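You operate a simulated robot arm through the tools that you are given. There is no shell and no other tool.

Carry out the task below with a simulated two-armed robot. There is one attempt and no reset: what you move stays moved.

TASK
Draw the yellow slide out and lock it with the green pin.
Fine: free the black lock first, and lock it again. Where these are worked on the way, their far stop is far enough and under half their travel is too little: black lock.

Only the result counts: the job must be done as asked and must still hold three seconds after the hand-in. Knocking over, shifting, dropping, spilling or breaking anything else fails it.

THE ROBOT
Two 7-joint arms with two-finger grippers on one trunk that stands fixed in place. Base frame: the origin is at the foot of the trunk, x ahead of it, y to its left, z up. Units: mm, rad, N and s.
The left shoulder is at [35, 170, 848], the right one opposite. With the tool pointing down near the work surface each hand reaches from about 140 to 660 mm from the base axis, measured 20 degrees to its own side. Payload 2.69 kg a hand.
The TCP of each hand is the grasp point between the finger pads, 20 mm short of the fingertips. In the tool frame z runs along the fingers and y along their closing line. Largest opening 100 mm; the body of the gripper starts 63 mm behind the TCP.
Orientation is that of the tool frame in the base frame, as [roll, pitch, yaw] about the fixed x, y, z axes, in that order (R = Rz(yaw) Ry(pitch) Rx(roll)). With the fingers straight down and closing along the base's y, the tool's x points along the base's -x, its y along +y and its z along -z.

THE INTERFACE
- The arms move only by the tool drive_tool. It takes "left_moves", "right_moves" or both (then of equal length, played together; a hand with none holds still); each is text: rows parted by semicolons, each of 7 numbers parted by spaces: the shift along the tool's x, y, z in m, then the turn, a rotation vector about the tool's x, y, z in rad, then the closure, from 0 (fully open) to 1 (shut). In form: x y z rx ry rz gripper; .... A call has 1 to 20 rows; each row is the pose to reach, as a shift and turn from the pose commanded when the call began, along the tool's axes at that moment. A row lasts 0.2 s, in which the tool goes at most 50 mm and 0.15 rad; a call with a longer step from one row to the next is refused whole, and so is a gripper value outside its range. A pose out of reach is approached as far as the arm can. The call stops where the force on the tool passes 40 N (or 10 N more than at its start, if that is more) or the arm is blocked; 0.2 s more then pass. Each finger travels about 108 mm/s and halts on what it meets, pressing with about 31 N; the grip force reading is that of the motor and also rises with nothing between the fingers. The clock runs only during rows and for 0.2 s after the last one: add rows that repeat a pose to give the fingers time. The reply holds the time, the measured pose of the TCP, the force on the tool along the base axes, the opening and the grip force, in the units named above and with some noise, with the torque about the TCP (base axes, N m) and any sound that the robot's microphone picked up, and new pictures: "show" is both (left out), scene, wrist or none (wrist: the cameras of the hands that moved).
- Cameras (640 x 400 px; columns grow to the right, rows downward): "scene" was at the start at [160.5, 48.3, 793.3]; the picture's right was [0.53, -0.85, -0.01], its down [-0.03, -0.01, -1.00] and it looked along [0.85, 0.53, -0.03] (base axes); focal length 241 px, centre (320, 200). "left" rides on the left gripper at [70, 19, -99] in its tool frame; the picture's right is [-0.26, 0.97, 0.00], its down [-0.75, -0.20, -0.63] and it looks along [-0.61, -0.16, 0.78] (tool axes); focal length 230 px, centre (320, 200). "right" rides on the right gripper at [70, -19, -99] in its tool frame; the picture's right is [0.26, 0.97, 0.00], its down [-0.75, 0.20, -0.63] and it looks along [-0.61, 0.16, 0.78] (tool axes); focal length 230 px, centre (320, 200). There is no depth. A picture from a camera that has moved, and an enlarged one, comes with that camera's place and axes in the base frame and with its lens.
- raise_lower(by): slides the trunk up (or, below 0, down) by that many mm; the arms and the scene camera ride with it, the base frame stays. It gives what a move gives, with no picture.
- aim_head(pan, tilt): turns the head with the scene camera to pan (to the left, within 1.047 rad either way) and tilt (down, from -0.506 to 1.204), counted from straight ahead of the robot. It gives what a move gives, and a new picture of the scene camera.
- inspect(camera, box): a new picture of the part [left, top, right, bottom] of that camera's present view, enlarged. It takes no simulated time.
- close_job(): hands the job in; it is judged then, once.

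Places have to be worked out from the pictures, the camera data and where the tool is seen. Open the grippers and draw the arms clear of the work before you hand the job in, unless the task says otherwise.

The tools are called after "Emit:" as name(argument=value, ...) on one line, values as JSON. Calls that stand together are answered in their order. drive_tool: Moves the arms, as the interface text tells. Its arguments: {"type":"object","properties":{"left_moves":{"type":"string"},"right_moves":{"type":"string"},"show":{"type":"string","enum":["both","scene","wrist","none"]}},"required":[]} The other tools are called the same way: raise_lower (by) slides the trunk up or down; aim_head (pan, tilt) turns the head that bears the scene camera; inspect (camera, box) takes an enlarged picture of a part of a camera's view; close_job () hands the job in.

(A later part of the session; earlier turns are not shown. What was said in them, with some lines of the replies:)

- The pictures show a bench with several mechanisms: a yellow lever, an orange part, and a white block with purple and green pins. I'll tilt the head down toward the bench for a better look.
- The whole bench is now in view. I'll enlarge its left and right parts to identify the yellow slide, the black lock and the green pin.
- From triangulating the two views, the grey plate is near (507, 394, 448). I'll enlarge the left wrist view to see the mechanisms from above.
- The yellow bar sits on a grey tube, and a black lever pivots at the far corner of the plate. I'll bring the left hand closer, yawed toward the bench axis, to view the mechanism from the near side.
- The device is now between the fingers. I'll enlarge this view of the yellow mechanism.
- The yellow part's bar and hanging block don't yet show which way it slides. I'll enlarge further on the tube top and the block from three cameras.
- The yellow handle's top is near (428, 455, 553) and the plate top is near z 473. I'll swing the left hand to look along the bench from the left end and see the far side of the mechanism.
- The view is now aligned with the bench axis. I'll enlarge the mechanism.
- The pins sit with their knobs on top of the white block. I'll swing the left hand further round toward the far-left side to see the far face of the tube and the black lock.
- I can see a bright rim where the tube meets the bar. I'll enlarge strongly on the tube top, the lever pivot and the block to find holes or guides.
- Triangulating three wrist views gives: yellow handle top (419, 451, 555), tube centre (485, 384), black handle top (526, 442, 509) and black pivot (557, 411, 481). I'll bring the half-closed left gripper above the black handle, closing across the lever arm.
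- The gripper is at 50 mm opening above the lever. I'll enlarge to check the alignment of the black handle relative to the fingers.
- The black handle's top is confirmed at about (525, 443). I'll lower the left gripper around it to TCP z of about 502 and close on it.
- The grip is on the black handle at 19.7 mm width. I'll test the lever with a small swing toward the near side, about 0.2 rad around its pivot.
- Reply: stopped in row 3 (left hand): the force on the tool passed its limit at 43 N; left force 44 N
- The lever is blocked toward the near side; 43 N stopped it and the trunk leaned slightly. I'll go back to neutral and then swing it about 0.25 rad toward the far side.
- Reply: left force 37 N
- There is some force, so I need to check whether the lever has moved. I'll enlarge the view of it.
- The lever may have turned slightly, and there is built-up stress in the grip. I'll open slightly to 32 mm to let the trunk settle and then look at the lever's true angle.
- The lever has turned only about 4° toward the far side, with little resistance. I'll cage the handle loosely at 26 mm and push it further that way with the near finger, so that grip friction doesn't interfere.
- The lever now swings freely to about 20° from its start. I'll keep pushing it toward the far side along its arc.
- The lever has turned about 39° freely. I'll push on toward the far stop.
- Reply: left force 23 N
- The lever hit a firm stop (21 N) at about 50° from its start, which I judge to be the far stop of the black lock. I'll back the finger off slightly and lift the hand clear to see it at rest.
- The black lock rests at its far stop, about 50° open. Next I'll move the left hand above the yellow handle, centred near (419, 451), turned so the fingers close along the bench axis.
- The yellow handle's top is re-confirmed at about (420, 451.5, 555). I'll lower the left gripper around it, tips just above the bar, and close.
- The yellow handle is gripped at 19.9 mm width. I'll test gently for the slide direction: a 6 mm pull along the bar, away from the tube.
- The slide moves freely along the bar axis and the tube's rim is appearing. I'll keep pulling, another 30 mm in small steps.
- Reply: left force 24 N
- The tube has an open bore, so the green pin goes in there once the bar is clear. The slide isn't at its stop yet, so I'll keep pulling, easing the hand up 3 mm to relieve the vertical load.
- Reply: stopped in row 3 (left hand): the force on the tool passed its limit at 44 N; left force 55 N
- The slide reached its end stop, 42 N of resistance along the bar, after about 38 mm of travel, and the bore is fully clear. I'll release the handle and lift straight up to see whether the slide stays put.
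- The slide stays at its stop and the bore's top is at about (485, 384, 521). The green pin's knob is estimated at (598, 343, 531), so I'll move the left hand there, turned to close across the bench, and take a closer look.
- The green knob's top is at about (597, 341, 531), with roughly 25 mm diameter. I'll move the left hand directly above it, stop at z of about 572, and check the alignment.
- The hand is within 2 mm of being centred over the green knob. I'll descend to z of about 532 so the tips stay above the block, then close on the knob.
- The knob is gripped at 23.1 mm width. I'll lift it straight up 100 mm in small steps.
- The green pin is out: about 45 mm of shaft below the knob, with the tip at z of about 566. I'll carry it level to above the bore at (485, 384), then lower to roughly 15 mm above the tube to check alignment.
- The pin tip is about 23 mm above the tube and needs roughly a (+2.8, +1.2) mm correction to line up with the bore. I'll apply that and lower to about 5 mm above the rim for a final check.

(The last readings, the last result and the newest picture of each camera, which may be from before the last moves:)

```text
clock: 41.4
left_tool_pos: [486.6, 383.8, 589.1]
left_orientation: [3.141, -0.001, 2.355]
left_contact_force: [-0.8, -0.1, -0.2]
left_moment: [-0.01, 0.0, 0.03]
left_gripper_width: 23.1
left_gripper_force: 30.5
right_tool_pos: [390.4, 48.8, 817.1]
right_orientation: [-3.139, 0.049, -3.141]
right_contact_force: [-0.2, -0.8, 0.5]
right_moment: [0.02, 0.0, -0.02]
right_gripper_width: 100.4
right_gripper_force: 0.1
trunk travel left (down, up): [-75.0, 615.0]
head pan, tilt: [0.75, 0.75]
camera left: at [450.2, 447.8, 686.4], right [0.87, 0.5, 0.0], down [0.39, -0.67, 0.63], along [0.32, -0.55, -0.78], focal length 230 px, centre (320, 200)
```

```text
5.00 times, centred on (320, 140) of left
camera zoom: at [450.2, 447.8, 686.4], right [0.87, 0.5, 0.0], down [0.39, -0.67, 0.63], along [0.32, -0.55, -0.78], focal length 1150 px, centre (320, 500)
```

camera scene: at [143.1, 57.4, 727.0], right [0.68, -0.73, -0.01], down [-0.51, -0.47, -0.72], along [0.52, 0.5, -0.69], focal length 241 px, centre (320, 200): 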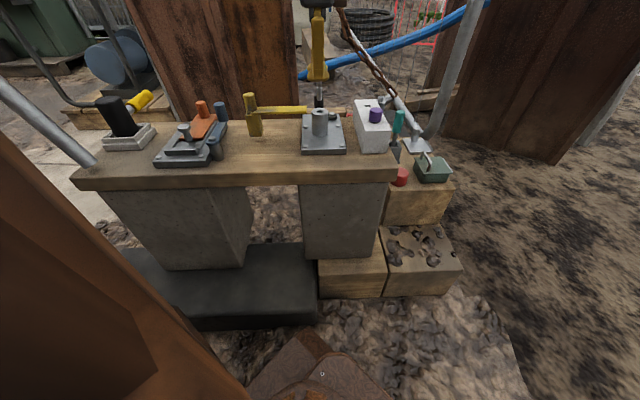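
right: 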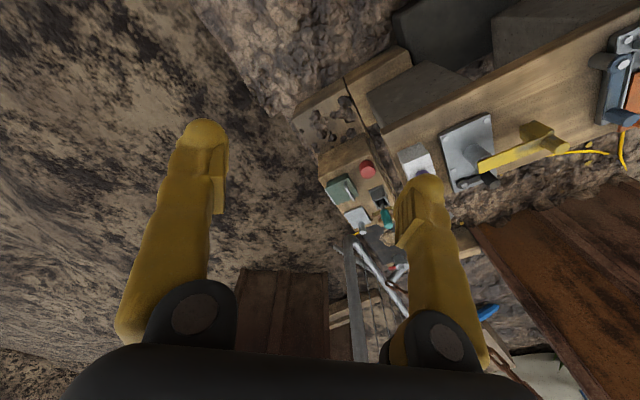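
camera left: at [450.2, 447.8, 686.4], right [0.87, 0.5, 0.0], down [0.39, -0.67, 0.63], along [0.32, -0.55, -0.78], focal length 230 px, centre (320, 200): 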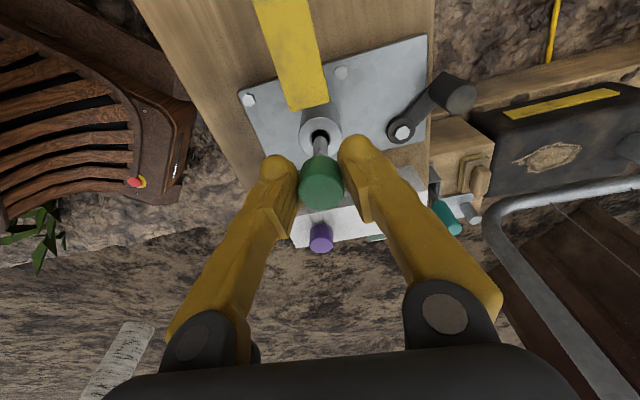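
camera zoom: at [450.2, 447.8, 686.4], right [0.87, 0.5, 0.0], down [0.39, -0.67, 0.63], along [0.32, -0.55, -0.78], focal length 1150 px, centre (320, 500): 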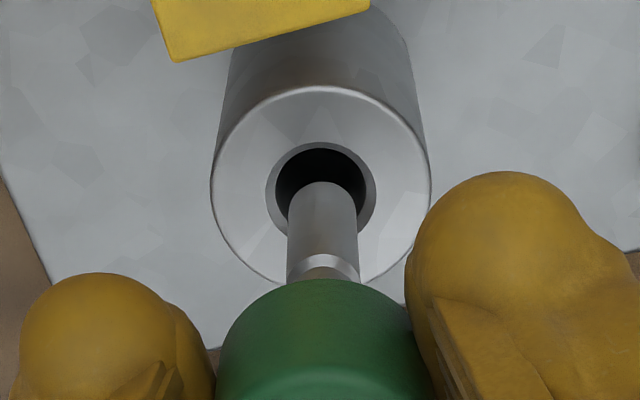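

Both views show the shaft centred over the chamfered bore. I'll lower the pin 38 mm into the bore in small steps, stopping if the force rises.

Emit:
drive_tool(left_moves="0 0 0.003 0 0 0 1; 0 0 0.006 0 0 0 1; 0 0 0.009 0 0 0 1; 0 0 0.012 0 0 0 1; 0 0 0.015 0 0 0 1; 0 0 0.018 0 0 0 1; 0 0 0.021 0 0 0 1; 0 0 0.024 0 0 0 1; 0 0 0.027 0 0 0 1; 0 0 0.03 0 0 0 1; 0 0 0.033 0 0 0 1; 0 0 0.036 0 0 0 1; 0 0 0.038 0 0 0 1; 0 0 0.038 0 0 0 1", show="wrist")

Emit:
inspect(camera="scene", box=[295, 80, 345, 130])

Emit:
inspect(camera="left", box=[260, 100, 380, 220])

```text
clock: 44.4
left_tool_pos: [486.6, 383.2, 549.3]
left_orientation: [-3.141, 0.0, 2.355]
left_contact_force: [-0.7, 1.0, -0.6]
left_moment: [0.02, 0.02, 0.01]
left_gripper_width: 23.2
left_gripper_force: 30.9
right_tool_pos: [390.0, 50.0, 816.6]
right_orientation: [-3.138, 0.049, -3.141]
right_contact_force: [-0.6, -0.8, 0.0]
right_moment: [0.02, 0.0, 0.04]
right_gripper_width: 100.1
right_gripper_force: 0.0
trunk travel left (down, up): [-75.0, 615.0]
head pan, tilt: [0.75, 0.75]
camera left: at [451.0, 447.1, 648.3], right [0.87, 0.5, 0.0], down [0.39, -0.67, 0.63], along [0.32, -0.55, -0.78], focal length 230 px, centre (320, 200)
```

left: 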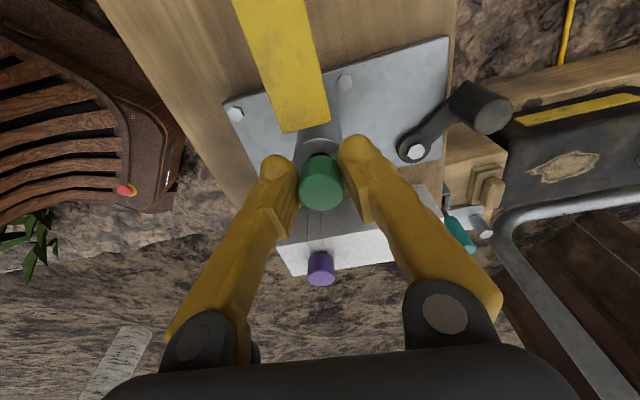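

```text
8.00 times, centred on (320, 105) of scene
camera zoom: at [143.1, 57.4, 727.0], right [0.68, -0.73, -0.01], down [-0.51, -0.47, -0.72], along [0.52, 0.5, -0.69], focal length 1926 px, centre (320, 960)
```

zoom: 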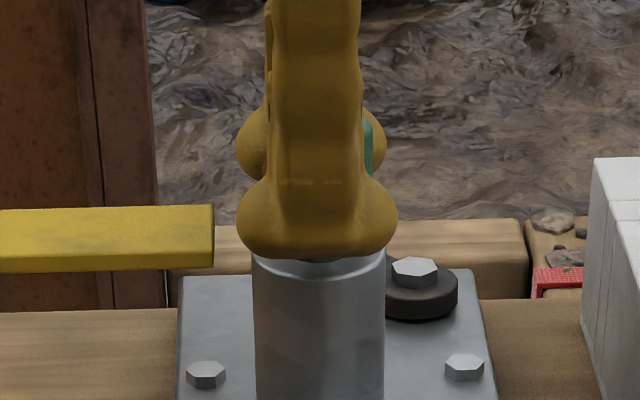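

```text
3.33 times, centred on (320, 160) of left
camera zoom: at [451.0, 447.1, 648.3], right [0.87, 0.5, 0.0], down [0.39, -0.67, 0.63], along [0.32, -0.55, -0.78], focal length 767 px, centre (320, 333)
```

zoom: 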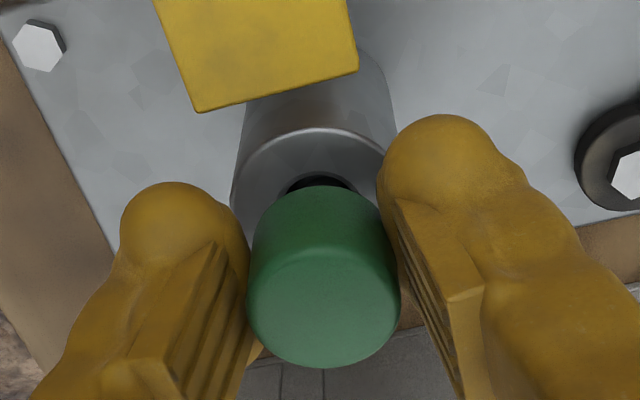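

The pin is entering with no resistance. I'll lower another 6 mm, with the fingertips just above the rim, then open so the pin seats under its own weight.

Emit:
drive_tool(left_moves="0 0 0.002 0 0 0 1; 0 0 0.004 0 0 0 1; 0 0 0.006 0 0 0 1; 0 0 0.006 0 0 0 1; 0 0 0.006 0 0 0 0.7; 0 0 0.006 0 0 0 0.5; 0 0 0.006 0 0 0 0.5; 0 0 0.006 0 0 0 0.5", show="wrist")

Emit:
inspect(camera="left", box=[260, 100, 380, 220])

Emit:
inspect(camera="scene", box=[295, 80, 345, 130])

```text
clock: 46.2
left_tool_pos: [485.1, 382.1, 542.6]
left_orientation: [-3.141, 0.001, 2.353]
left_contact_force: [0.0, 0.8, -0.5]
left_moment: [0.01, -0.02, 0.01]
left_gripper_width: 50.0
left_gripper_force: 0.0
right_tool_pos: [391.1, 49.0, 816.1]
right_orientation: [-3.141, 0.049, -3.139]
right_contact_force: [-0.4, -0.9, -0.1]
right_moment: [0.01, 0.0, 0.02]
right_gripper_width: 100.2
right_gripper_force: 0.0
trunk travel left (down, up): [-75.0, 615.0]
head pan, tilt: [0.75, 0.75]
camera left: at [450.0, 447.6, 641.4], right [0.87, 0.5, 0.0], down [0.39, -0.67, 0.63], along [0.32, -0.55, -0.78], focal length 230 px, centre (320, 200)
```

left: 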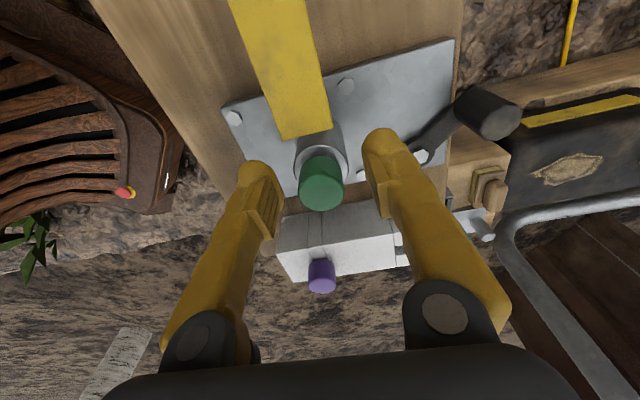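

```text
3.33 times, centred on (320, 160) of left
camera zoom: at [450.0, 447.6, 641.4], right [0.87, 0.5, 0.0], down [0.39, -0.67, 0.63], along [0.32, -0.55, -0.78], focal length 767 px, centre (320, 333)
```

zoom: 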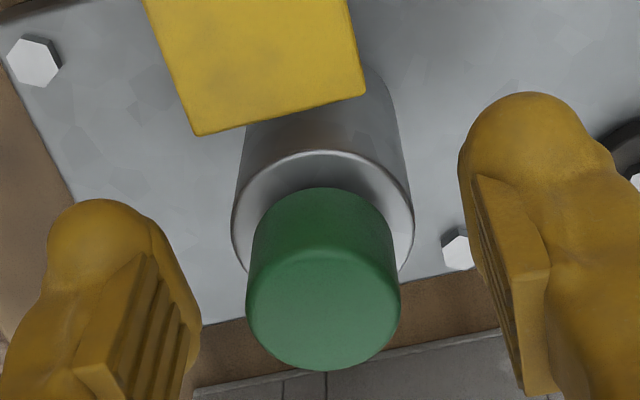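

```text
8.00 times, centred on (320, 105) of scene
camera zoom: at [143.1, 57.4, 727.0], right [0.68, -0.73, -0.01], down [-0.51, -0.47, -0.72], along [0.52, 0.5, -0.69], focal length 1926 px, centre (320, 960)
```

zoom: 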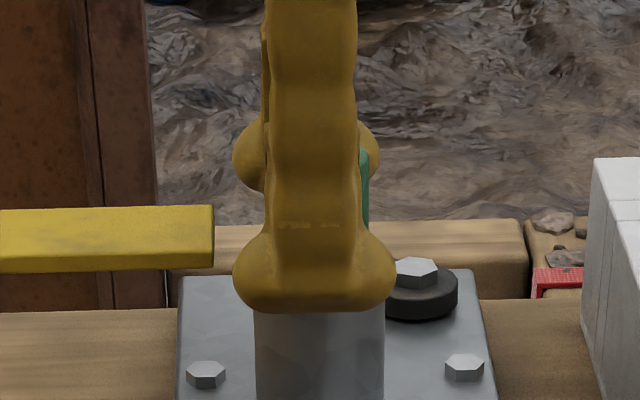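

The pin has been released in the bore. I'll lift the hand clear and check how it is seated.

Emit:
drive_tool(left_moves="0 0 -0.01 0 0 0 0.5; 0 0 -0.03 0 0 0 0.5; 0 0 -0.06 0 0 0 0.5; 0 0 -0.09 0 0 0 0.5; 0.01 0.03 -0.1 0 0 0 0.5; 0.01 0.03 -0.1 0 0 0 0.5", show="wrist")

Emit:
inspect(camera="scene", box=[285, 80, 345, 140])

Emit:
inspect(camera="left", box=[200, 40, 420, 200])

```text
clock: 47.6
left_tool_pos: [500.8, 413.6, 646.0]
left_orientation: [3.141, 0.0, 2.353]
left_contact_force: [0.2, 0.5, -0.4]
left_moment: [0.0, -0.01, -0.01]
left_gripper_width: 50.1
left_gripper_force: 0.1
right_tool_pos: [390.9, 48.2, 816.7]
right_orientation: [-3.141, 0.048, -3.14]
right_contact_force: [-0.2, 0.5, 0.9]
right_moment: [0.0, 0.0, 0.03]
right_gripper_width: 99.7
right_gripper_force: 0.1
trunk travel left (down, up): [-75.0, 615.0]
head pan, tilt: [0.75, 0.75]
camera left: at [464.7, 476.5, 744.5], right [0.87, 0.5, 0.0], down [0.39, -0.67, 0.63], along [0.31, -0.55, -0.78], focal length 230 px, centre (320, 200)
```

left: 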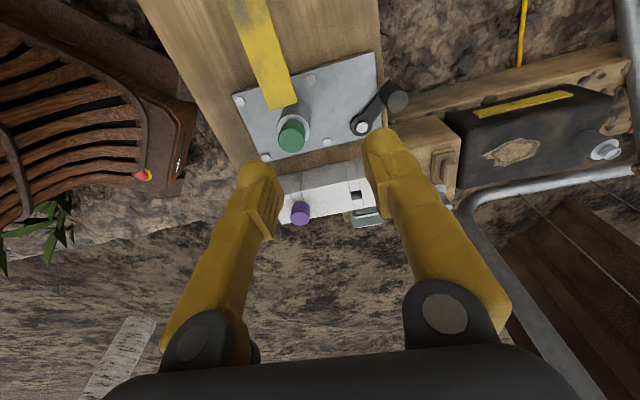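

```text
6.67 times, centred on (315, 110) of scene
camera zoom: at [143.2, 57.5, 727.0], right [0.68, -0.73, -0.01], down [-0.51, -0.47, -0.72], along [0.52, 0.5, -0.69], focal length 1605 px, centre (353, 800)
```

zoom: 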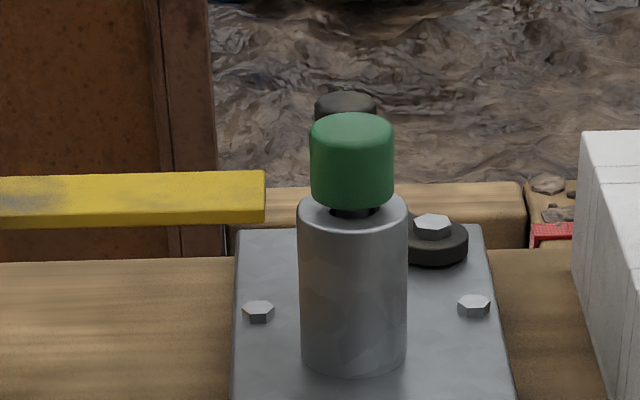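

```text
2.50 times, centred on (310, 120) of left
camera zoom: at [464.7, 476.5, 744.5], right [0.87, 0.5, 0.0], down [0.39, -0.67, 0.63], along [0.31, -0.55, -0.78], focal length 575 px, centre (345, 400)
```

zoom: 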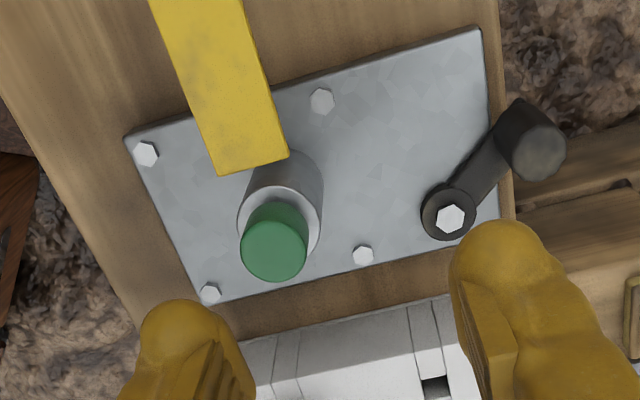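

The pin stands in the bore behind the bar's end, with a small dark neck showing under the knob. I'll close the fingers and press lightly on top of the knob to make sure it's fully seated.

Emit:
drive_tool(left_moves="-0.003 -0.01 0.01 0 0 0 0.8; -0.007 -0.02 0.03 0 0 0 1; -0.0104 -0.0308 0.05 0 0 0 1; -0.0104 -0.0308 0.065 0 0 0 1; -0.0104 -0.0308 0.073 0 0 0 1; -0.0104 -0.0308 0.076 0 0 0 1; -0.0104 -0.0308 0.079 0 0 0 1; -0.0104 -0.0308 0.081 0 0 0 1; -0.0104 -0.0308 0.083 0 0 0 1; -0.0104 -0.0308 0.084 0 0 0 1; -0.0104 -0.0308 0.085 0 0 0 1; -0.0104 -0.0308 0.085 0 0 0 1", show="wrist")

Emit:
inspect(camera="scene", box=[285, 80, 345, 140])

```text
clock: 50.2
left_tool_pos: [487.3, 383.6, 558.2]
left_orientation: [3.14, 0.0, 2.353]
left_contact_force: [-1.1, 0.5, 2.6]
left_moment: [0.0, 0.02, 0.03]
left_gripper_width: 6.0
left_gripper_force: 29.6
right_tool_pos: [389.4, 49.5, 816.4]
right_orientation: [-3.14, 0.049, -3.14]
right_contact_force: [-0.7, 0.0, 0.4]
right_moment: [0.0, 0.01, 0.04]
right_gripper_width: 99.8
right_gripper_force: 0.0
trunk travel left (down, up): [-75.0, 615.0]
head pan, tilt: [0.75, 0.75]
camera left: at [450.0, 447.5, 657.4], right [0.87, 0.5, 0.0], down [0.39, -0.67, 0.63], along [0.32, -0.55, -0.78], focal length 230 px, centre (320, 200)
```

left: 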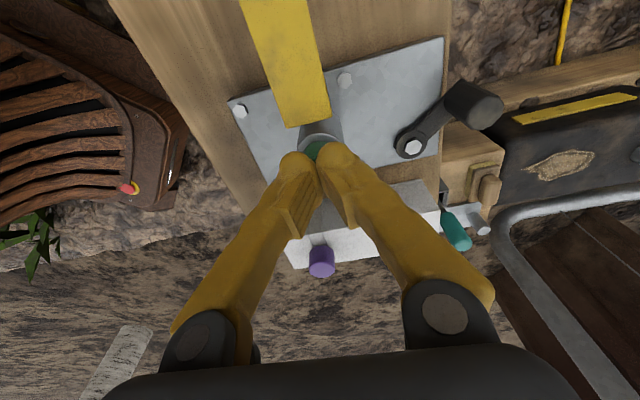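

```text
6.67 times, centred on (315, 110) of scene
camera zoom: at [143.0, 57.3, 727.1], right [0.68, -0.73, -0.01], down [-0.51, -0.47, -0.72], along [0.52, 0.5, -0.69], focal length 1605 px, centre (353, 800)
```

zoom: 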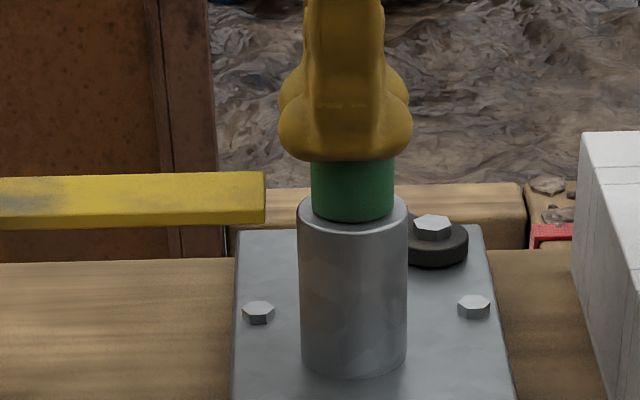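

Pressing moved the knob down; it now looks nearly flush with the tube. I'll press a little further until there's a clear resistance.

Emit:
drive_tool(left_moves="0 0 0.001 0 0 0 1; 0 0 0.002 0 0 0 1; 0 0 0.003 0 0 0 1; 0 0 0.004 0 0 0 1; 0 0 0.005 0 0 0 1; 0 0 0.005 0 0 0 1", show="none")

Emit:
inspect(camera="scene", box=[285, 80, 345, 140])

```text
clock: 51.4
left_tool_pos: [478.1, 384.3, 564.2]
left_orientation: [3.126, 0.013, 2.356]
left_contact_force: [-0.8, 0.0, 0.7]
left_moment: [-0.03, 0.0, 0.03]
left_gripper_width: 0.2
left_gripper_force: 29.6
right_tool_pos: [376.7, 49.3, 824.2]
right_orientation: [-3.137, 0.068, -3.138]
right_contact_force: [-0.4, -0.4, -0.3]
right_moment: [0.05, -0.04, 0.02]
right_gripper_width: 99.9
right_gripper_force: 0.1
trunk travel left (down, up): [-75.0, 615.0]
head pan, tilt: [0.75, 0.75]
stopped in row 6 (left hand): the force on the tool passed its limit at 42 N (the readings are from after the stop); the commanded pose is now the measured one
```

```text
6.67 times, centred on (315, 110) of scene
camera zoom: at [142.2, 57.5, 726.8], right [0.68, -0.73, -0.01], down [-0.51, -0.47, -0.72], along [0.52, 0.5, -0.69], focal length 1605 px, centre (353, 800)
```

zoom: 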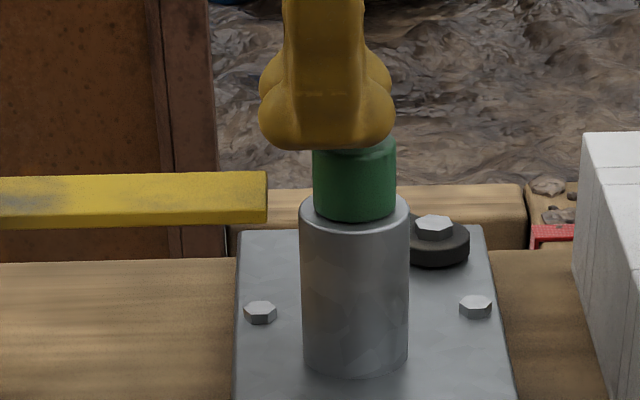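

At 42 N the pin is firmly seated, flush with the tube. I'll lift the hand clear and inspect.

Emit:
drive_tool(left_moves="0 0 -0.02 0 0 0 1; 0 0 -0.05 0 0 0 1; 0 0 -0.08 0.007 0.006 0 0.7; 0 0 -0.09 0.015 0.013 0 0.5; 0 0 -0.09 0.015 0.013 0 0.5", show="both")

Emit:
inspect(camera="scene", box=[285, 80, 345, 140])

Emit:
inspect(camera="left", box=[220, 40, 420, 200])

```text
clock: 52.6
left_tool_pos: [476.1, 383.2, 653.4]
left_orientation: [-3.14, -0.001, 2.355]
left_contact_force: [0.0, 0.1, 0.2]
left_moment: [0.04, 0.01, 0.02]
left_gripper_width: 50.0
left_gripper_force: 0.1
right_tool_pos: [377.3, 49.6, 821.8]
right_orientation: [-3.139, 0.065, -3.139]
right_contact_force: [0.9, 0.1, -0.2]
right_moment: [0.0, 0.0, -0.01]
right_gripper_width: 100.0
right_gripper_force: 0.0
trunk travel left (down, up): [-75.0, 615.0]
head pan, tilt: [0.75, 0.75]
camera scene: at [143.1, 57.4, 727.0], right [0.68, -0.73, -0.01], down [-0.51, -0.47, -0.72], along [0.52, 0.5, -0.69], focal length 241 px, centre (320, 200)
camera left: at [441.0, 447.6, 751.9], right [0.87, 0.5, 0.0], down [0.39, -0.67, 0.63], along [0.31, -0.55, -0.78], focal length 230 px, centre (320, 200)
```

scene: 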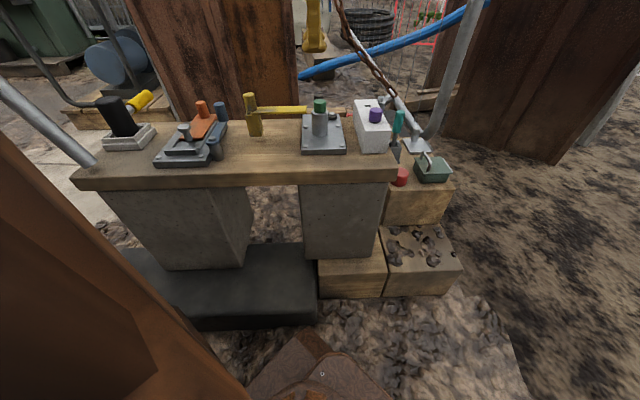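
left: 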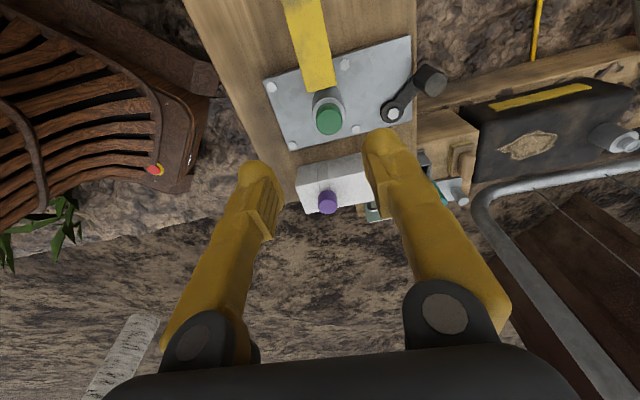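

```text
6.67 times, centred on (315, 110) of scene
camera zoom: at [143.1, 57.4, 727.0], right [0.68, -0.73, -0.01], down [-0.51, -0.47, -0.72], along [0.52, 0.5, -0.69], focal length 1605 px, centre (353, 800)
```

zoom: 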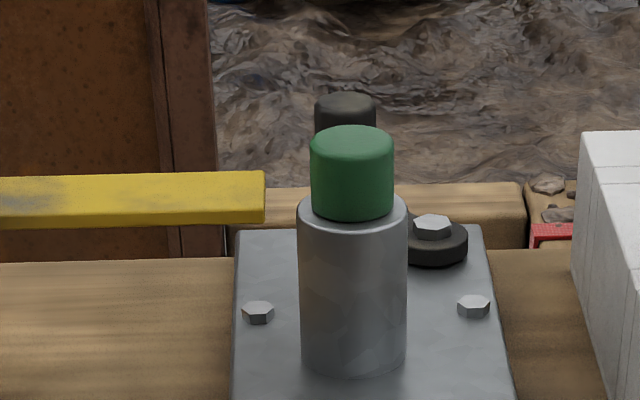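

```text
2.50 times, centred on (320, 120) of left
camera zoom: at [441.0, 447.6, 751.9], right [0.87, 0.5, 0.0], down [0.39, -0.67, 0.63], along [0.31, -0.55, -0.78], focal length 575 px, centre (320, 400)
```

zoom: 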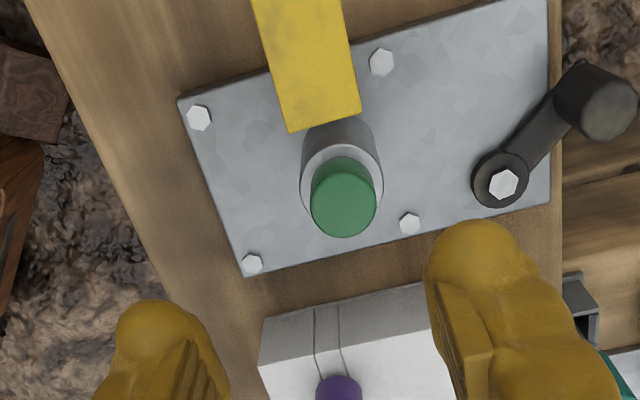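

The pin is flush and the slide is held out behind it. Now I'll move the left hand above the black handle at its far stop, near (562, 455), to swing it back to locked.

Emit:
drive_tool(left_moves="-0.002 0.018 0 0 0 0.12 0.5; -0.004 0.036 0 0 0 0.25 0.5; -0.007 0.054 0.01 0 0 0.38 0.5; -0.009 0.072 0.02 0 0 0.51 0.5; -0.011 0.09 0.03 0 0 0.64 0.5; -0.0134 0.108 0.04 0 0 0.75 0.5; -0.0134 0.108 0.05 0 0 0.75 0.5; -0.0134 0.108 0.05 0 0 0.75 0.5", show="wrist")

Emit:
inspect(camera="left", box=[220, 70, 420, 230])

```text
clock: 54.4
left_tool_pos: [566.7, 452.0, 603.1]
left_orientation: [3.141, 0.002, 1.605]
left_contact_force: [0.5, 0.1, 0.0]
left_moment: [-0.01, -0.01, 0.05]
left_gripper_width: 49.9
left_gripper_force: 0.1
right_tool_pos: [378.3, 49.1, 821.8]
right_orientation: [-3.138, 0.066, -3.141]
right_contact_force: [-0.5, -0.1, 0.5]
right_moment: [-0.01, 0.02, 0.04]
right_gripper_width: 100.0
right_gripper_force: 0.1
trunk travel left (down, up): [-75.0, 615.0]
head pan, tilt: [0.75, 0.75]
camera left: at [581.7, 523.9, 702.0], right [0.97, -0.23, 0.0], down [-0.18, -0.76, 0.63], along [-0.14, -0.61, -0.78], focal length 230 px, centre (320, 200)
```

left: 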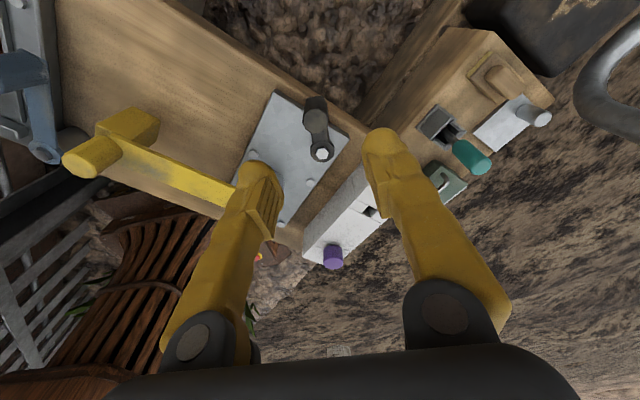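

```text
2.50 times, centred on (320, 150) of left
camera zoom: at [581.7, 523.9, 702.0], right [0.97, -0.23, 0.0], down [-0.18, -0.76, 0.63], along [-0.14, -0.61, -0.78], focal length 575 px, centre (320, 325)
```

zoom: 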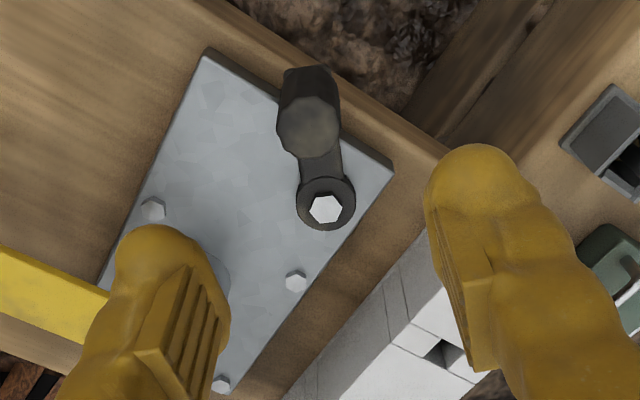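

The black handle is at (562, 455), between the open fingers. I'll descend around it to z of about 505 and narrow the fingers to a loose 26 mm cage.

Emit:
drive_tool(left_moves="0 -0.0042 0.02 0 0 0 0.5; 0 -0.0042 0.045 0 0 0 0.5; 0 -0.0042 0.07 0 0 0 0.5; 0 -0.0042 0.09 0 0 0 0.5; 0 -0.0042 0.098 0 0 0 0.5; 0 -0.0042 0.098 0 0 0 0.65; 0 -0.0042 0.098 0 0 0 0.74; 0 -0.0042 0.098 0 0 0 0.74", show="wrist")

Emit:
inspect(camera="left", box=[240, 90, 400, 250])

```text
clock: 56.2
left_tool_pos: [560.9, 452.3, 505.1]
left_orientation: [-3.14, 0.001, 1.607]
left_contact_force: [-0.3, -0.7, -0.5]
left_moment: [0.03, 0.02, 0.01]
left_gripper_width: 26.1
left_gripper_force: 0.1
right_tool_pos: [377.9, 48.7, 822.8]
right_orientation: [-3.14, 0.063, -3.139]
right_contact_force: [-0.7, -1.2, -0.1]
right_moment: [0.03, -0.01, 0.01]
right_gripper_width: 100.3
right_gripper_force: 0.0
trunk travel left (down, up): [-75.0, 615.0]
head pan, tilt: [0.75, 0.75]
camera left: at [577.3, 523.5, 603.7], right [0.97, -0.22, 0.0], down [-0.17, -0.76, 0.63], along [-0.14, -0.62, -0.78], focal length 230 px, centre (320, 200)
```

left: 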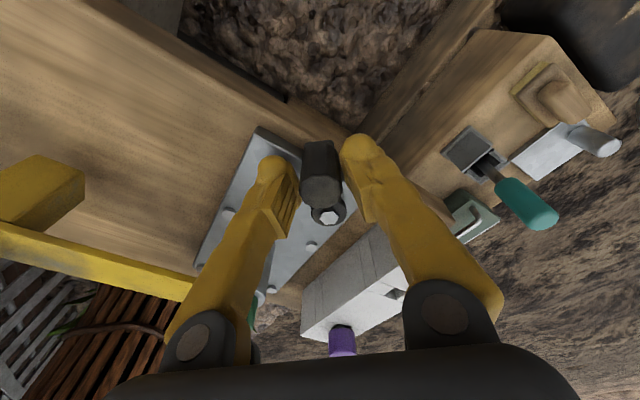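

```text
2.50 times, centred on (320, 170) of left
camera zoom: at [577.3, 523.5, 603.7], right [0.97, -0.22, 0.0], down [-0.17, -0.76, 0.63], along [-0.14, -0.62, -0.78], focal length 575 px, centre (320, 275)
```

zoom: 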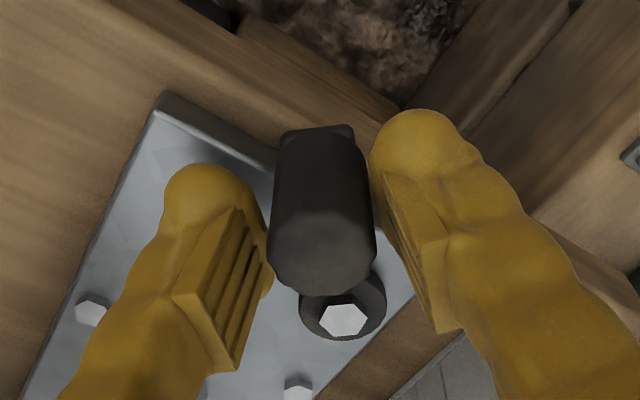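

The handle is caged and centred. I'll sweep it back along its arc toward the locked side, up to about 130°, turning the hand with it.

Emit:
drive_tool(left_moves="-0.0003 -0.005 0 0 0 -0.03 0.74; -0.0007 -0.0092 0 0 0 -0.08 0.74; -0.0013 -0.0128 0 0 0 -0.15 0.74; -0.0021 -0.0164 0 0 0 -0.23 0.74; -0.0034 -0.0199 0 0 0 -0.31 0.74; -0.0049 -0.0232 0 0 0 -0.4 0.74; -0.0067 -0.0264 0 0 0 -0.49 0.74; -0.0087 -0.0294 0 0 0 -0.576 0.74; -0.011 -0.0322 0 0 0 -0.66 0.74; -0.011 -0.0322 0 0 0 -0.66 0.74", show="wrist")

Emit:
inspect(camera="left", box=[240, 90, 400, 250])

```text
clock: 58.4
left_tool_pos: [529.5, 437.4, 504.0]
left_orientation: [-3.139, -0.001, 2.267]
left_contact_force: [0.3, -0.9, 0.9]
left_moment: [-0.01, 0.02, 0.01]
left_gripper_width: 26.0
left_gripper_force: 0.0
right_tool_pos: [378.6, 49.6, 823.2]
right_orientation: [-3.138, 0.065, -3.138]
right_contact_force: [0.8, 0.4, 0.8]
right_moment: [-0.01, -0.02, 0.01]
right_gripper_width: 100.0
right_gripper_force: 0.0
trunk travel left (down, up): [-75.0, 615.0]
head pan, tilt: [0.75, 0.75]
camera left: at [498.0, 505.2, 603.1], right [0.91, 0.42, 0.0], down [0.33, -0.7, 0.63], along [0.26, -0.57, -0.78], focal length 230 px, centre (320, 200)
```

left: 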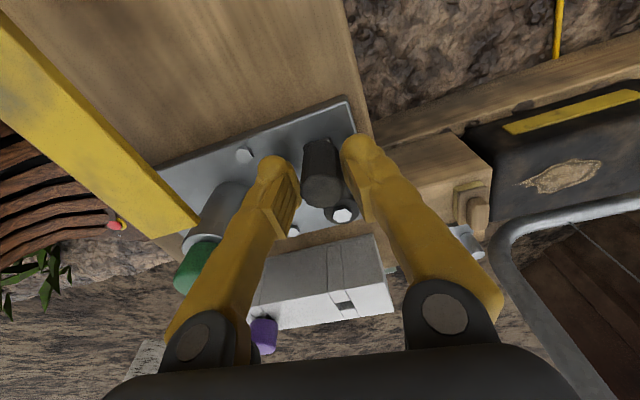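

```text
2.50 times, centred on (320, 170) of left
camera zoom: at [498.0, 505.2, 603.1], right [0.91, 0.42, 0.0], down [0.33, -0.7, 0.63], along [0.26, -0.57, -0.78], focal length 575 px, centre (320, 275)
```

zoom: 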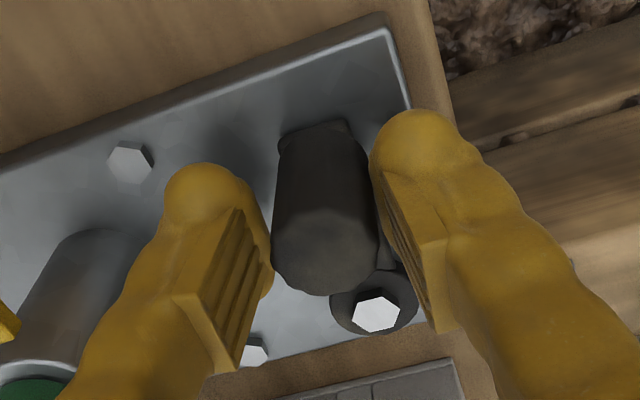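

The lever is back to roughly 134°, near its starting angle. I'll push a few more millimetres in fine steps to seat it against the locked stop.

Emit:
drive_tool(left_moves="0 -0.001 0 0 0 -0.02 0.74; 0 -0.002 0 0 0 -0.04 0.74; -0.0003 -0.003 0 0 0 -0.06 0.74; -0.0005 -0.004 0 0 0 -0.08 0.74; -0.0005 -0.004 0 0 0 -0.08 0.74", show="wrist")

Emit:
inspect(camera="left", box=[240, 90, 400, 250])

```text
clock: 59.6
left_tool_pos: [525.5, 436.3, 505.7]
left_orientation: [-3.141, 0.002, 2.347]
left_contact_force: [5.6, 3.4, 0.9]
left_moment: [0.02, -0.13, -0.03]
left_gripper_width: 30.4
left_gripper_force: 3.0
right_tool_pos: [377.7, 49.6, 822.8]
right_orientation: [-3.138, 0.065, -3.138]
right_contact_force: [0.0, 0.3, -0.5]
right_moment: [0.02, -0.02, 0.02]
right_gripper_width: 99.8
right_gripper_force: 0.0
trunk travel left (down, up): [-75.0, 615.0]
head pan, tilt: [0.75, 0.75]
camera left: at [490.1, 500.5, 603.6], right [0.87, 0.49, 0.0], down [0.38, -0.68, 0.63], along [0.31, -0.55, -0.78], focal length 230 px, centre (320, 200)
```

left: 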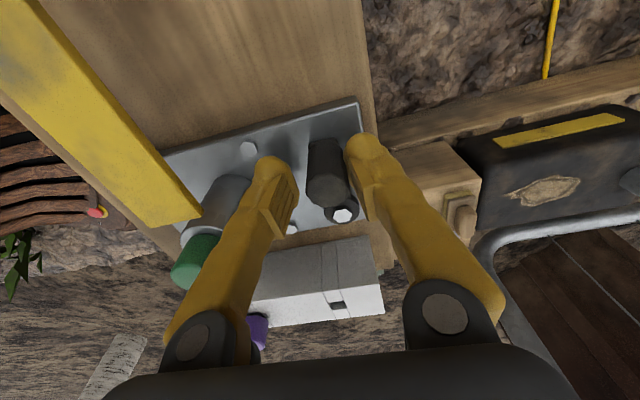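

```text
2.50 times, centred on (320, 170) of left
camera zoom: at [490.1, 500.5, 603.6], right [0.87, 0.49, 0.0], down [0.38, -0.68, 0.63], along [0.31, -0.55, -0.78], focal length 575 px, centre (320, 275)
```

zoom: 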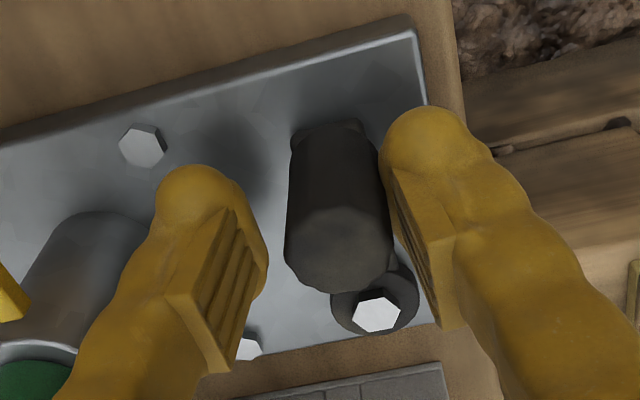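

There's now 6.5 N of resistance against the locked stop. I'll push 4 mm more to be sure it's fully home.

Emit:
drive_tool(left_moves="0 -0.001 0 0 0 0 0.74; 0 -0.002 0 0 0 0 0.74; 0 -0.003 0 0 0 0 0.74; 0 -0.004 0 0 0 0 0.74; 0 -0.004 0 0 0 0 0.74", show="wrist")

Emit:
inspect(camera="left", box=[240, 90, 400, 250])

```text
clock: 60.8
left_tool_pos: [524.1, 433.9, 505.9]
left_orientation: [3.142, 0.0, 2.347]
left_contact_force: [13.1, 9.8, 1.9]
left_moment: [0.11, -0.23, -0.09]
left_gripper_width: 36.7
left_gripper_force: 8.0
right_tool_pos: [379.2, 50.1, 822.9]
right_orientation: [-3.139, 0.064, -3.14]
right_contact_force: [-0.2, 0.5, 0.1]
right_moment: [-0.01, 0.0, 0.04]
right_gripper_width: 100.0
right_gripper_force: 0.1
trunk travel left (down, up): [-75.0, 615.0]
head pan, tilt: [0.75, 0.75]
camera left: at [487.5, 498.1, 604.2], right [0.87, 0.49, 0.0], down [0.38, -0.68, 0.63], along [0.31, -0.55, -0.78], focal length 230 px, centre (320, 200)
```

left: 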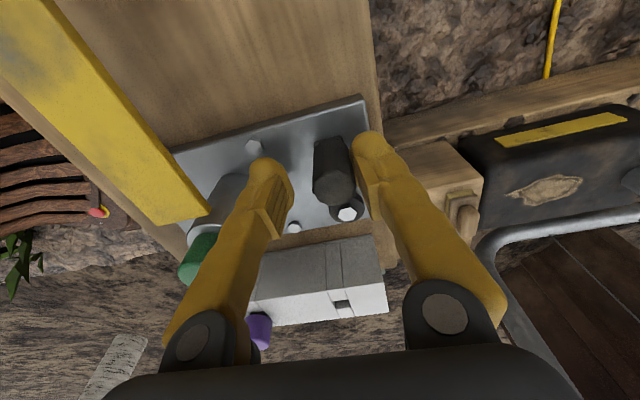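

```text
2.50 times, centred on (320, 170) of left
camera zoom: at [487.5, 498.1, 604.2], right [0.87, 0.49, 0.0], down [0.38, -0.68, 0.63], along [0.31, -0.55, -0.78], focal length 575 px, centre (320, 275)
```

zoom: 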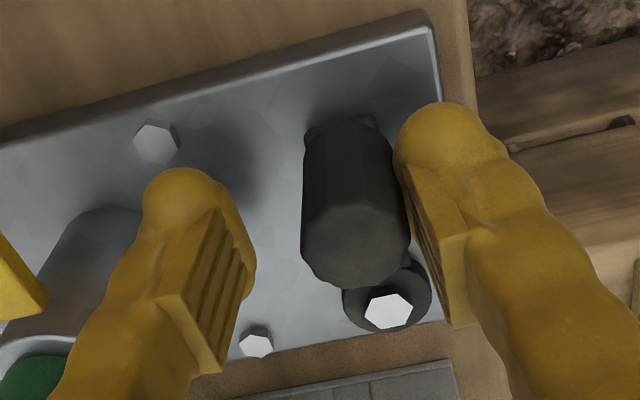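

The lever is firmly against its locked stop (16 N, no movement). I'll back off, open, and lift the hand clear to verify everything.

Emit:
drive_tool(left_moves="0 0.003 0 0 0 0 0.6; 0 0.004 0 0 0 0 0.52; 0 0.004 -0.02 0 0 0 0.5; 0 0.004 -0.05 0 0 0 0.5; 0 0.004 -0.09 0 0 0 0.5; 0.02 0.004 -0.13 0 0 0 0.5; 0.03 0.004 -0.16 0 0 0 0.5; 0.03 0.004 -0.16 0 0 0 0.5", show="both")

Emit:
inspect(camera="left", box=[220, 60, 420, 220])

Emit:
inspect(camera="scene", box=[230, 70, 410, 180])

```text
clock: 62.6
left_tool_pos: [503.7, 455.3, 665.6]
left_orientation: [-3.14, 0.0, 2.347]
left_contact_force: [0.9, -0.3, 0.4]
left_moment: [-0.02, 0.04, -0.02]
left_gripper_width: 50.0
left_gripper_force: 0.1
right_tool_pos: [377.6, 48.9, 823.8]
right_orientation: [-3.137, 0.064, -3.14]
right_contact_force: [0.1, 0.3, 0.5]
right_moment: [-0.02, 0.02, 0.02]
right_gripper_width: 100.1
right_gripper_force: 0.0
trunk travel left (down, up): [-75.0, 615.0]
head pan, tilt: [0.75, 0.75]
camera scene: at [143.1, 57.4, 727.0], right [0.68, -0.73, -0.01], down [-0.51, -0.47, -0.72], along [0.52, 0.5, -0.69], focal length 241 px, centre (320, 200)
camera left: at [468.1, 519.8, 766.0], right [0.87, 0.49, 0.0], down [0.38, -0.68, 0.63], along [0.31, -0.55, -0.78], focal length 230 px, centre (320, 200)
```

scene: 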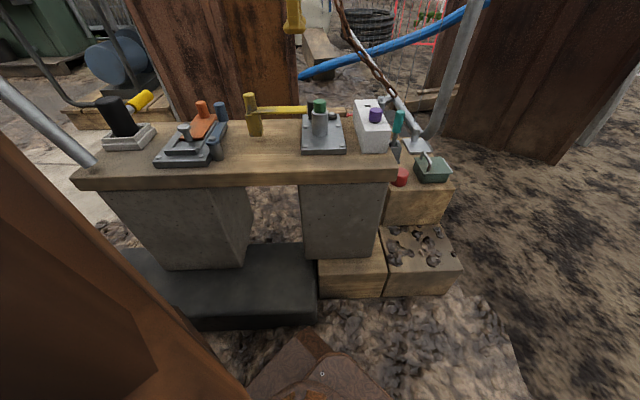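
left: 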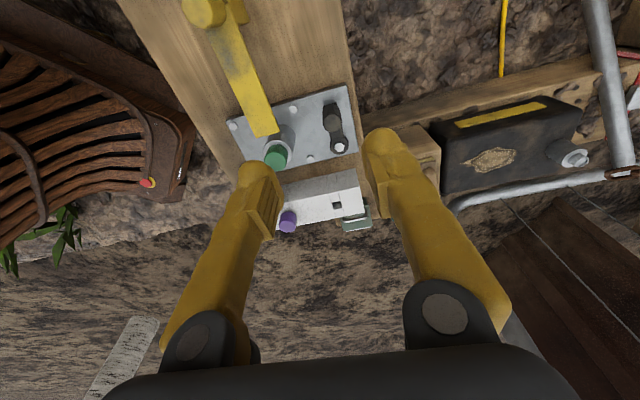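

```text
2.50 times, centred on (320, 140) of left
camera zoom: at [468.1, 519.8, 766.0], right [0.87, 0.49, 0.0], down [0.38, -0.68, 0.63], along [0.31, -0.55, -0.78], focal length 575 px, centre (320, 350)
```

zoom: 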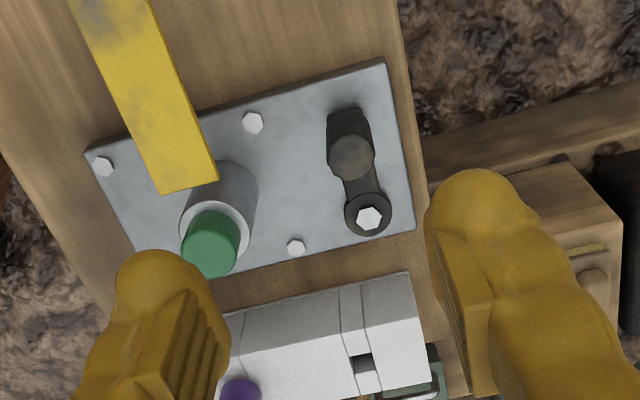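

```text
3.56 times, centred on (320, 125) of scene
camera zoom: at [143.1, 57.4, 727.0], right [0.68, -0.73, -0.01], down [-0.51, -0.47, -0.72], along [0.52, 0.5, -0.69], focal length 856 px, centre (320, 467)
```

zoom: 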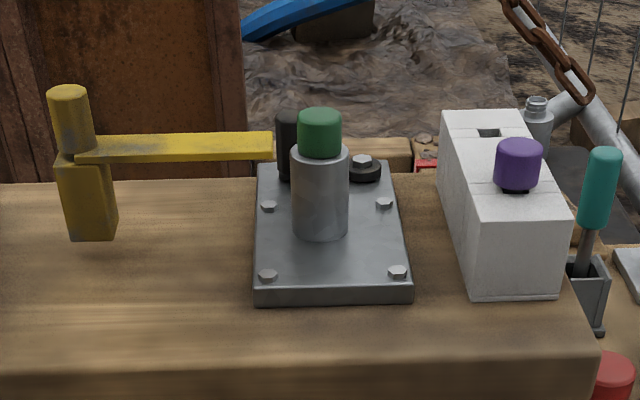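

The slide is out, the green pin is flush in the bore, and the black lever is back at about 134°, its starting stop. I'll withdraw the left arm up and back, gripper open.

Emit:
drive_tool(left_moves="0 0 -0.04 0 0 0 0.3; 0 0 -0.08 0 0 0 0.1; 0.01 -0.03 -0.12 0 0 0 0; 0.02 -0.065 -0.125 0 0 0 0; 0.03 -0.1 -0.125 0 0 0 0; 0.04 -0.135 -0.125 0 0 0 0; 0.05 -0.17 -0.125 0 0 0 0; 0.06 -0.2 -0.125 0 0 0 0; 0.06 -0.2 -0.125 0 0 0 0", show="both")

Emit:
inspect(camera="scene", box=[230, 70, 410, 180])

```text
refused: row 3 steps farther than a row can; nothing moved
```

```text
3.56 times, centred on (320, 125) of scene
camera zoom: at [143.1, 57.4, 727.0], right [0.68, -0.73, -0.01], down [-0.51, -0.47, -0.72], along [0.52, 0.5, -0.69], focal length 856 px, centre (320, 467)
```

zoom: 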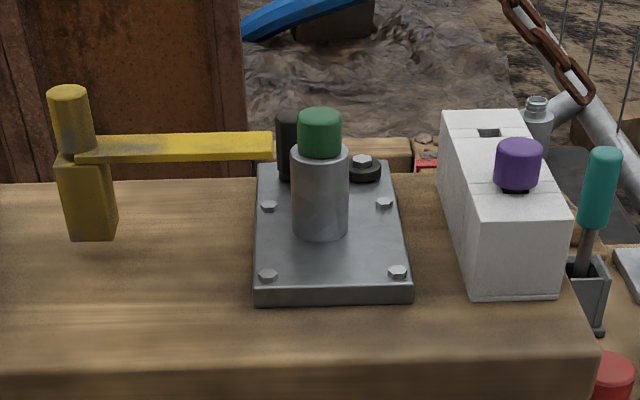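

One row was just over the step limit and nothing moved. I'll repeat the withdrawal with smaller steps.

Emit:
drive_tool(left_moves="0 0 -0.03 0 0 0 0.3; 0 0 -0.06 0 0 0 0.1; 0.005 -0.015 -0.09 0 0 0 0; 0.013 -0.045 -0.115 0 0 0 0; 0.021 -0.075 -0.125 0 0 0 0; 0.03 -0.105 -0.125 0 0 0 0; 0.04 -0.135 -0.125 0 0 0 0; 0.05 -0.168 -0.125 0 0 0 0; 0.06 -0.2 -0.125 0 0 0 0; 0.06 -0.2 -0.125 0 0 0 0", show="both")

Emit:
inspect(camera="scene", box=[230, 70, 410, 180])

```text
clock: 64.8
left_tool_pos: [317.5, 361.3, 786.7]
left_orientation: [-3.136, -0.005, 2.346]
left_contact_force: [0.5, -0.9, 1.1]
left_moment: [-0.01, 0.03, 0.02]
left_gripper_width: 99.8
left_gripper_force: 0.1
right_tool_pos: [377.9, 49.9, 822.3]
right_orientation: [-3.139, 0.064, -3.141]
right_contact_force: [0.0, 0.4, 0.2]
right_moment: [-0.01, 0.04, 0.01]
right_gripper_width: 99.9
right_gripper_force: 0.0
trunk travel left (down, up): [-75.0, 615.0]
head pan, tilt: [0.75, 0.75]
camera scene: at [143.0, 57.2, 727.0], right [0.68, -0.73, -0.01], down [-0.51, -0.47, -0.72], along [0.52, 0.5, -0.69], focal length 241 px, centre (320, 200)
camera left: at [283.1, 425.4, 886.2], right [0.87, 0.49, -0.01], down [0.39, -0.68, 0.63], along [0.3, -0.55, -0.78], focal length 230 px, centre (320, 200)
```

scene: 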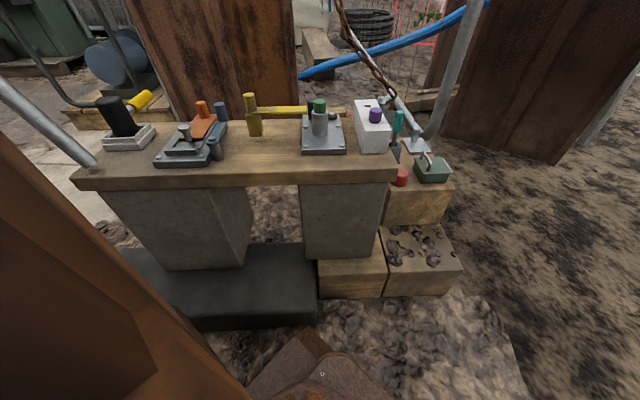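
left: 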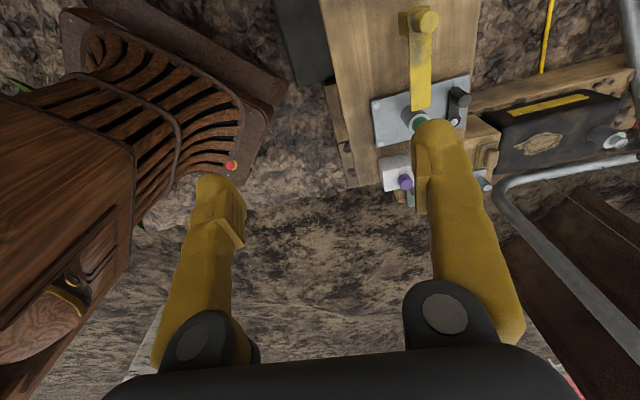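

```text
3.56 times, centred on (320, 125) of scene
camera zoom: at [143.0, 57.2, 727.0], right [0.68, -0.73, -0.01], down [-0.51, -0.47, -0.72], along [0.52, 0.5, -0.69], focal length 856 px, centre (320, 467)
```

zoom: 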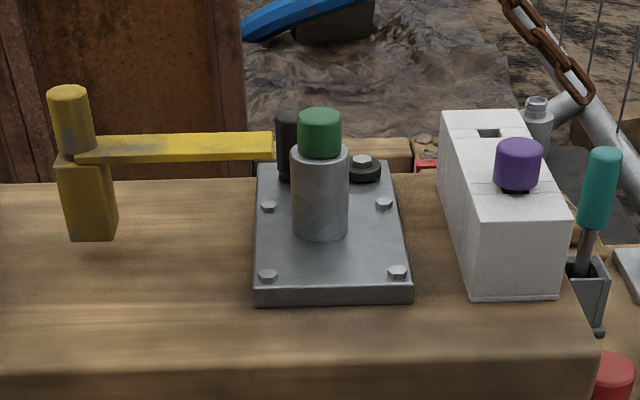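

Both arms are clear with the grippers open. The slide is out at its stop, the green pin is seated in the bore and the black lock is back at its locked stop, so I'm handing the job in.

Emit:
close_job()

```text
The job is handed in.
```

I drew the yellow slide out to its end stop and locked it with the green pin. The black lock is closed again. I've handed the job in, but the reply gave no verdict.

- **Black lock:** I swung it about 50° to its far stop before touching the slide. At the end I pushed it back to its starting stop.
- **Yellow slide:** I pulled it out about 38 mm, until it met firm resistance at its stop. It stayed there when released.
- **Green pin:** I lifted it from the white block and dropped it into the tube bore uncovered by the slide. It first stood slightly high, so I pressed it down until the knob sat flush on the tube, right behind the end of the slide's bar.

Both arms are clear of the work with their grippers open. The last pictures show nothing else on the bench moved.
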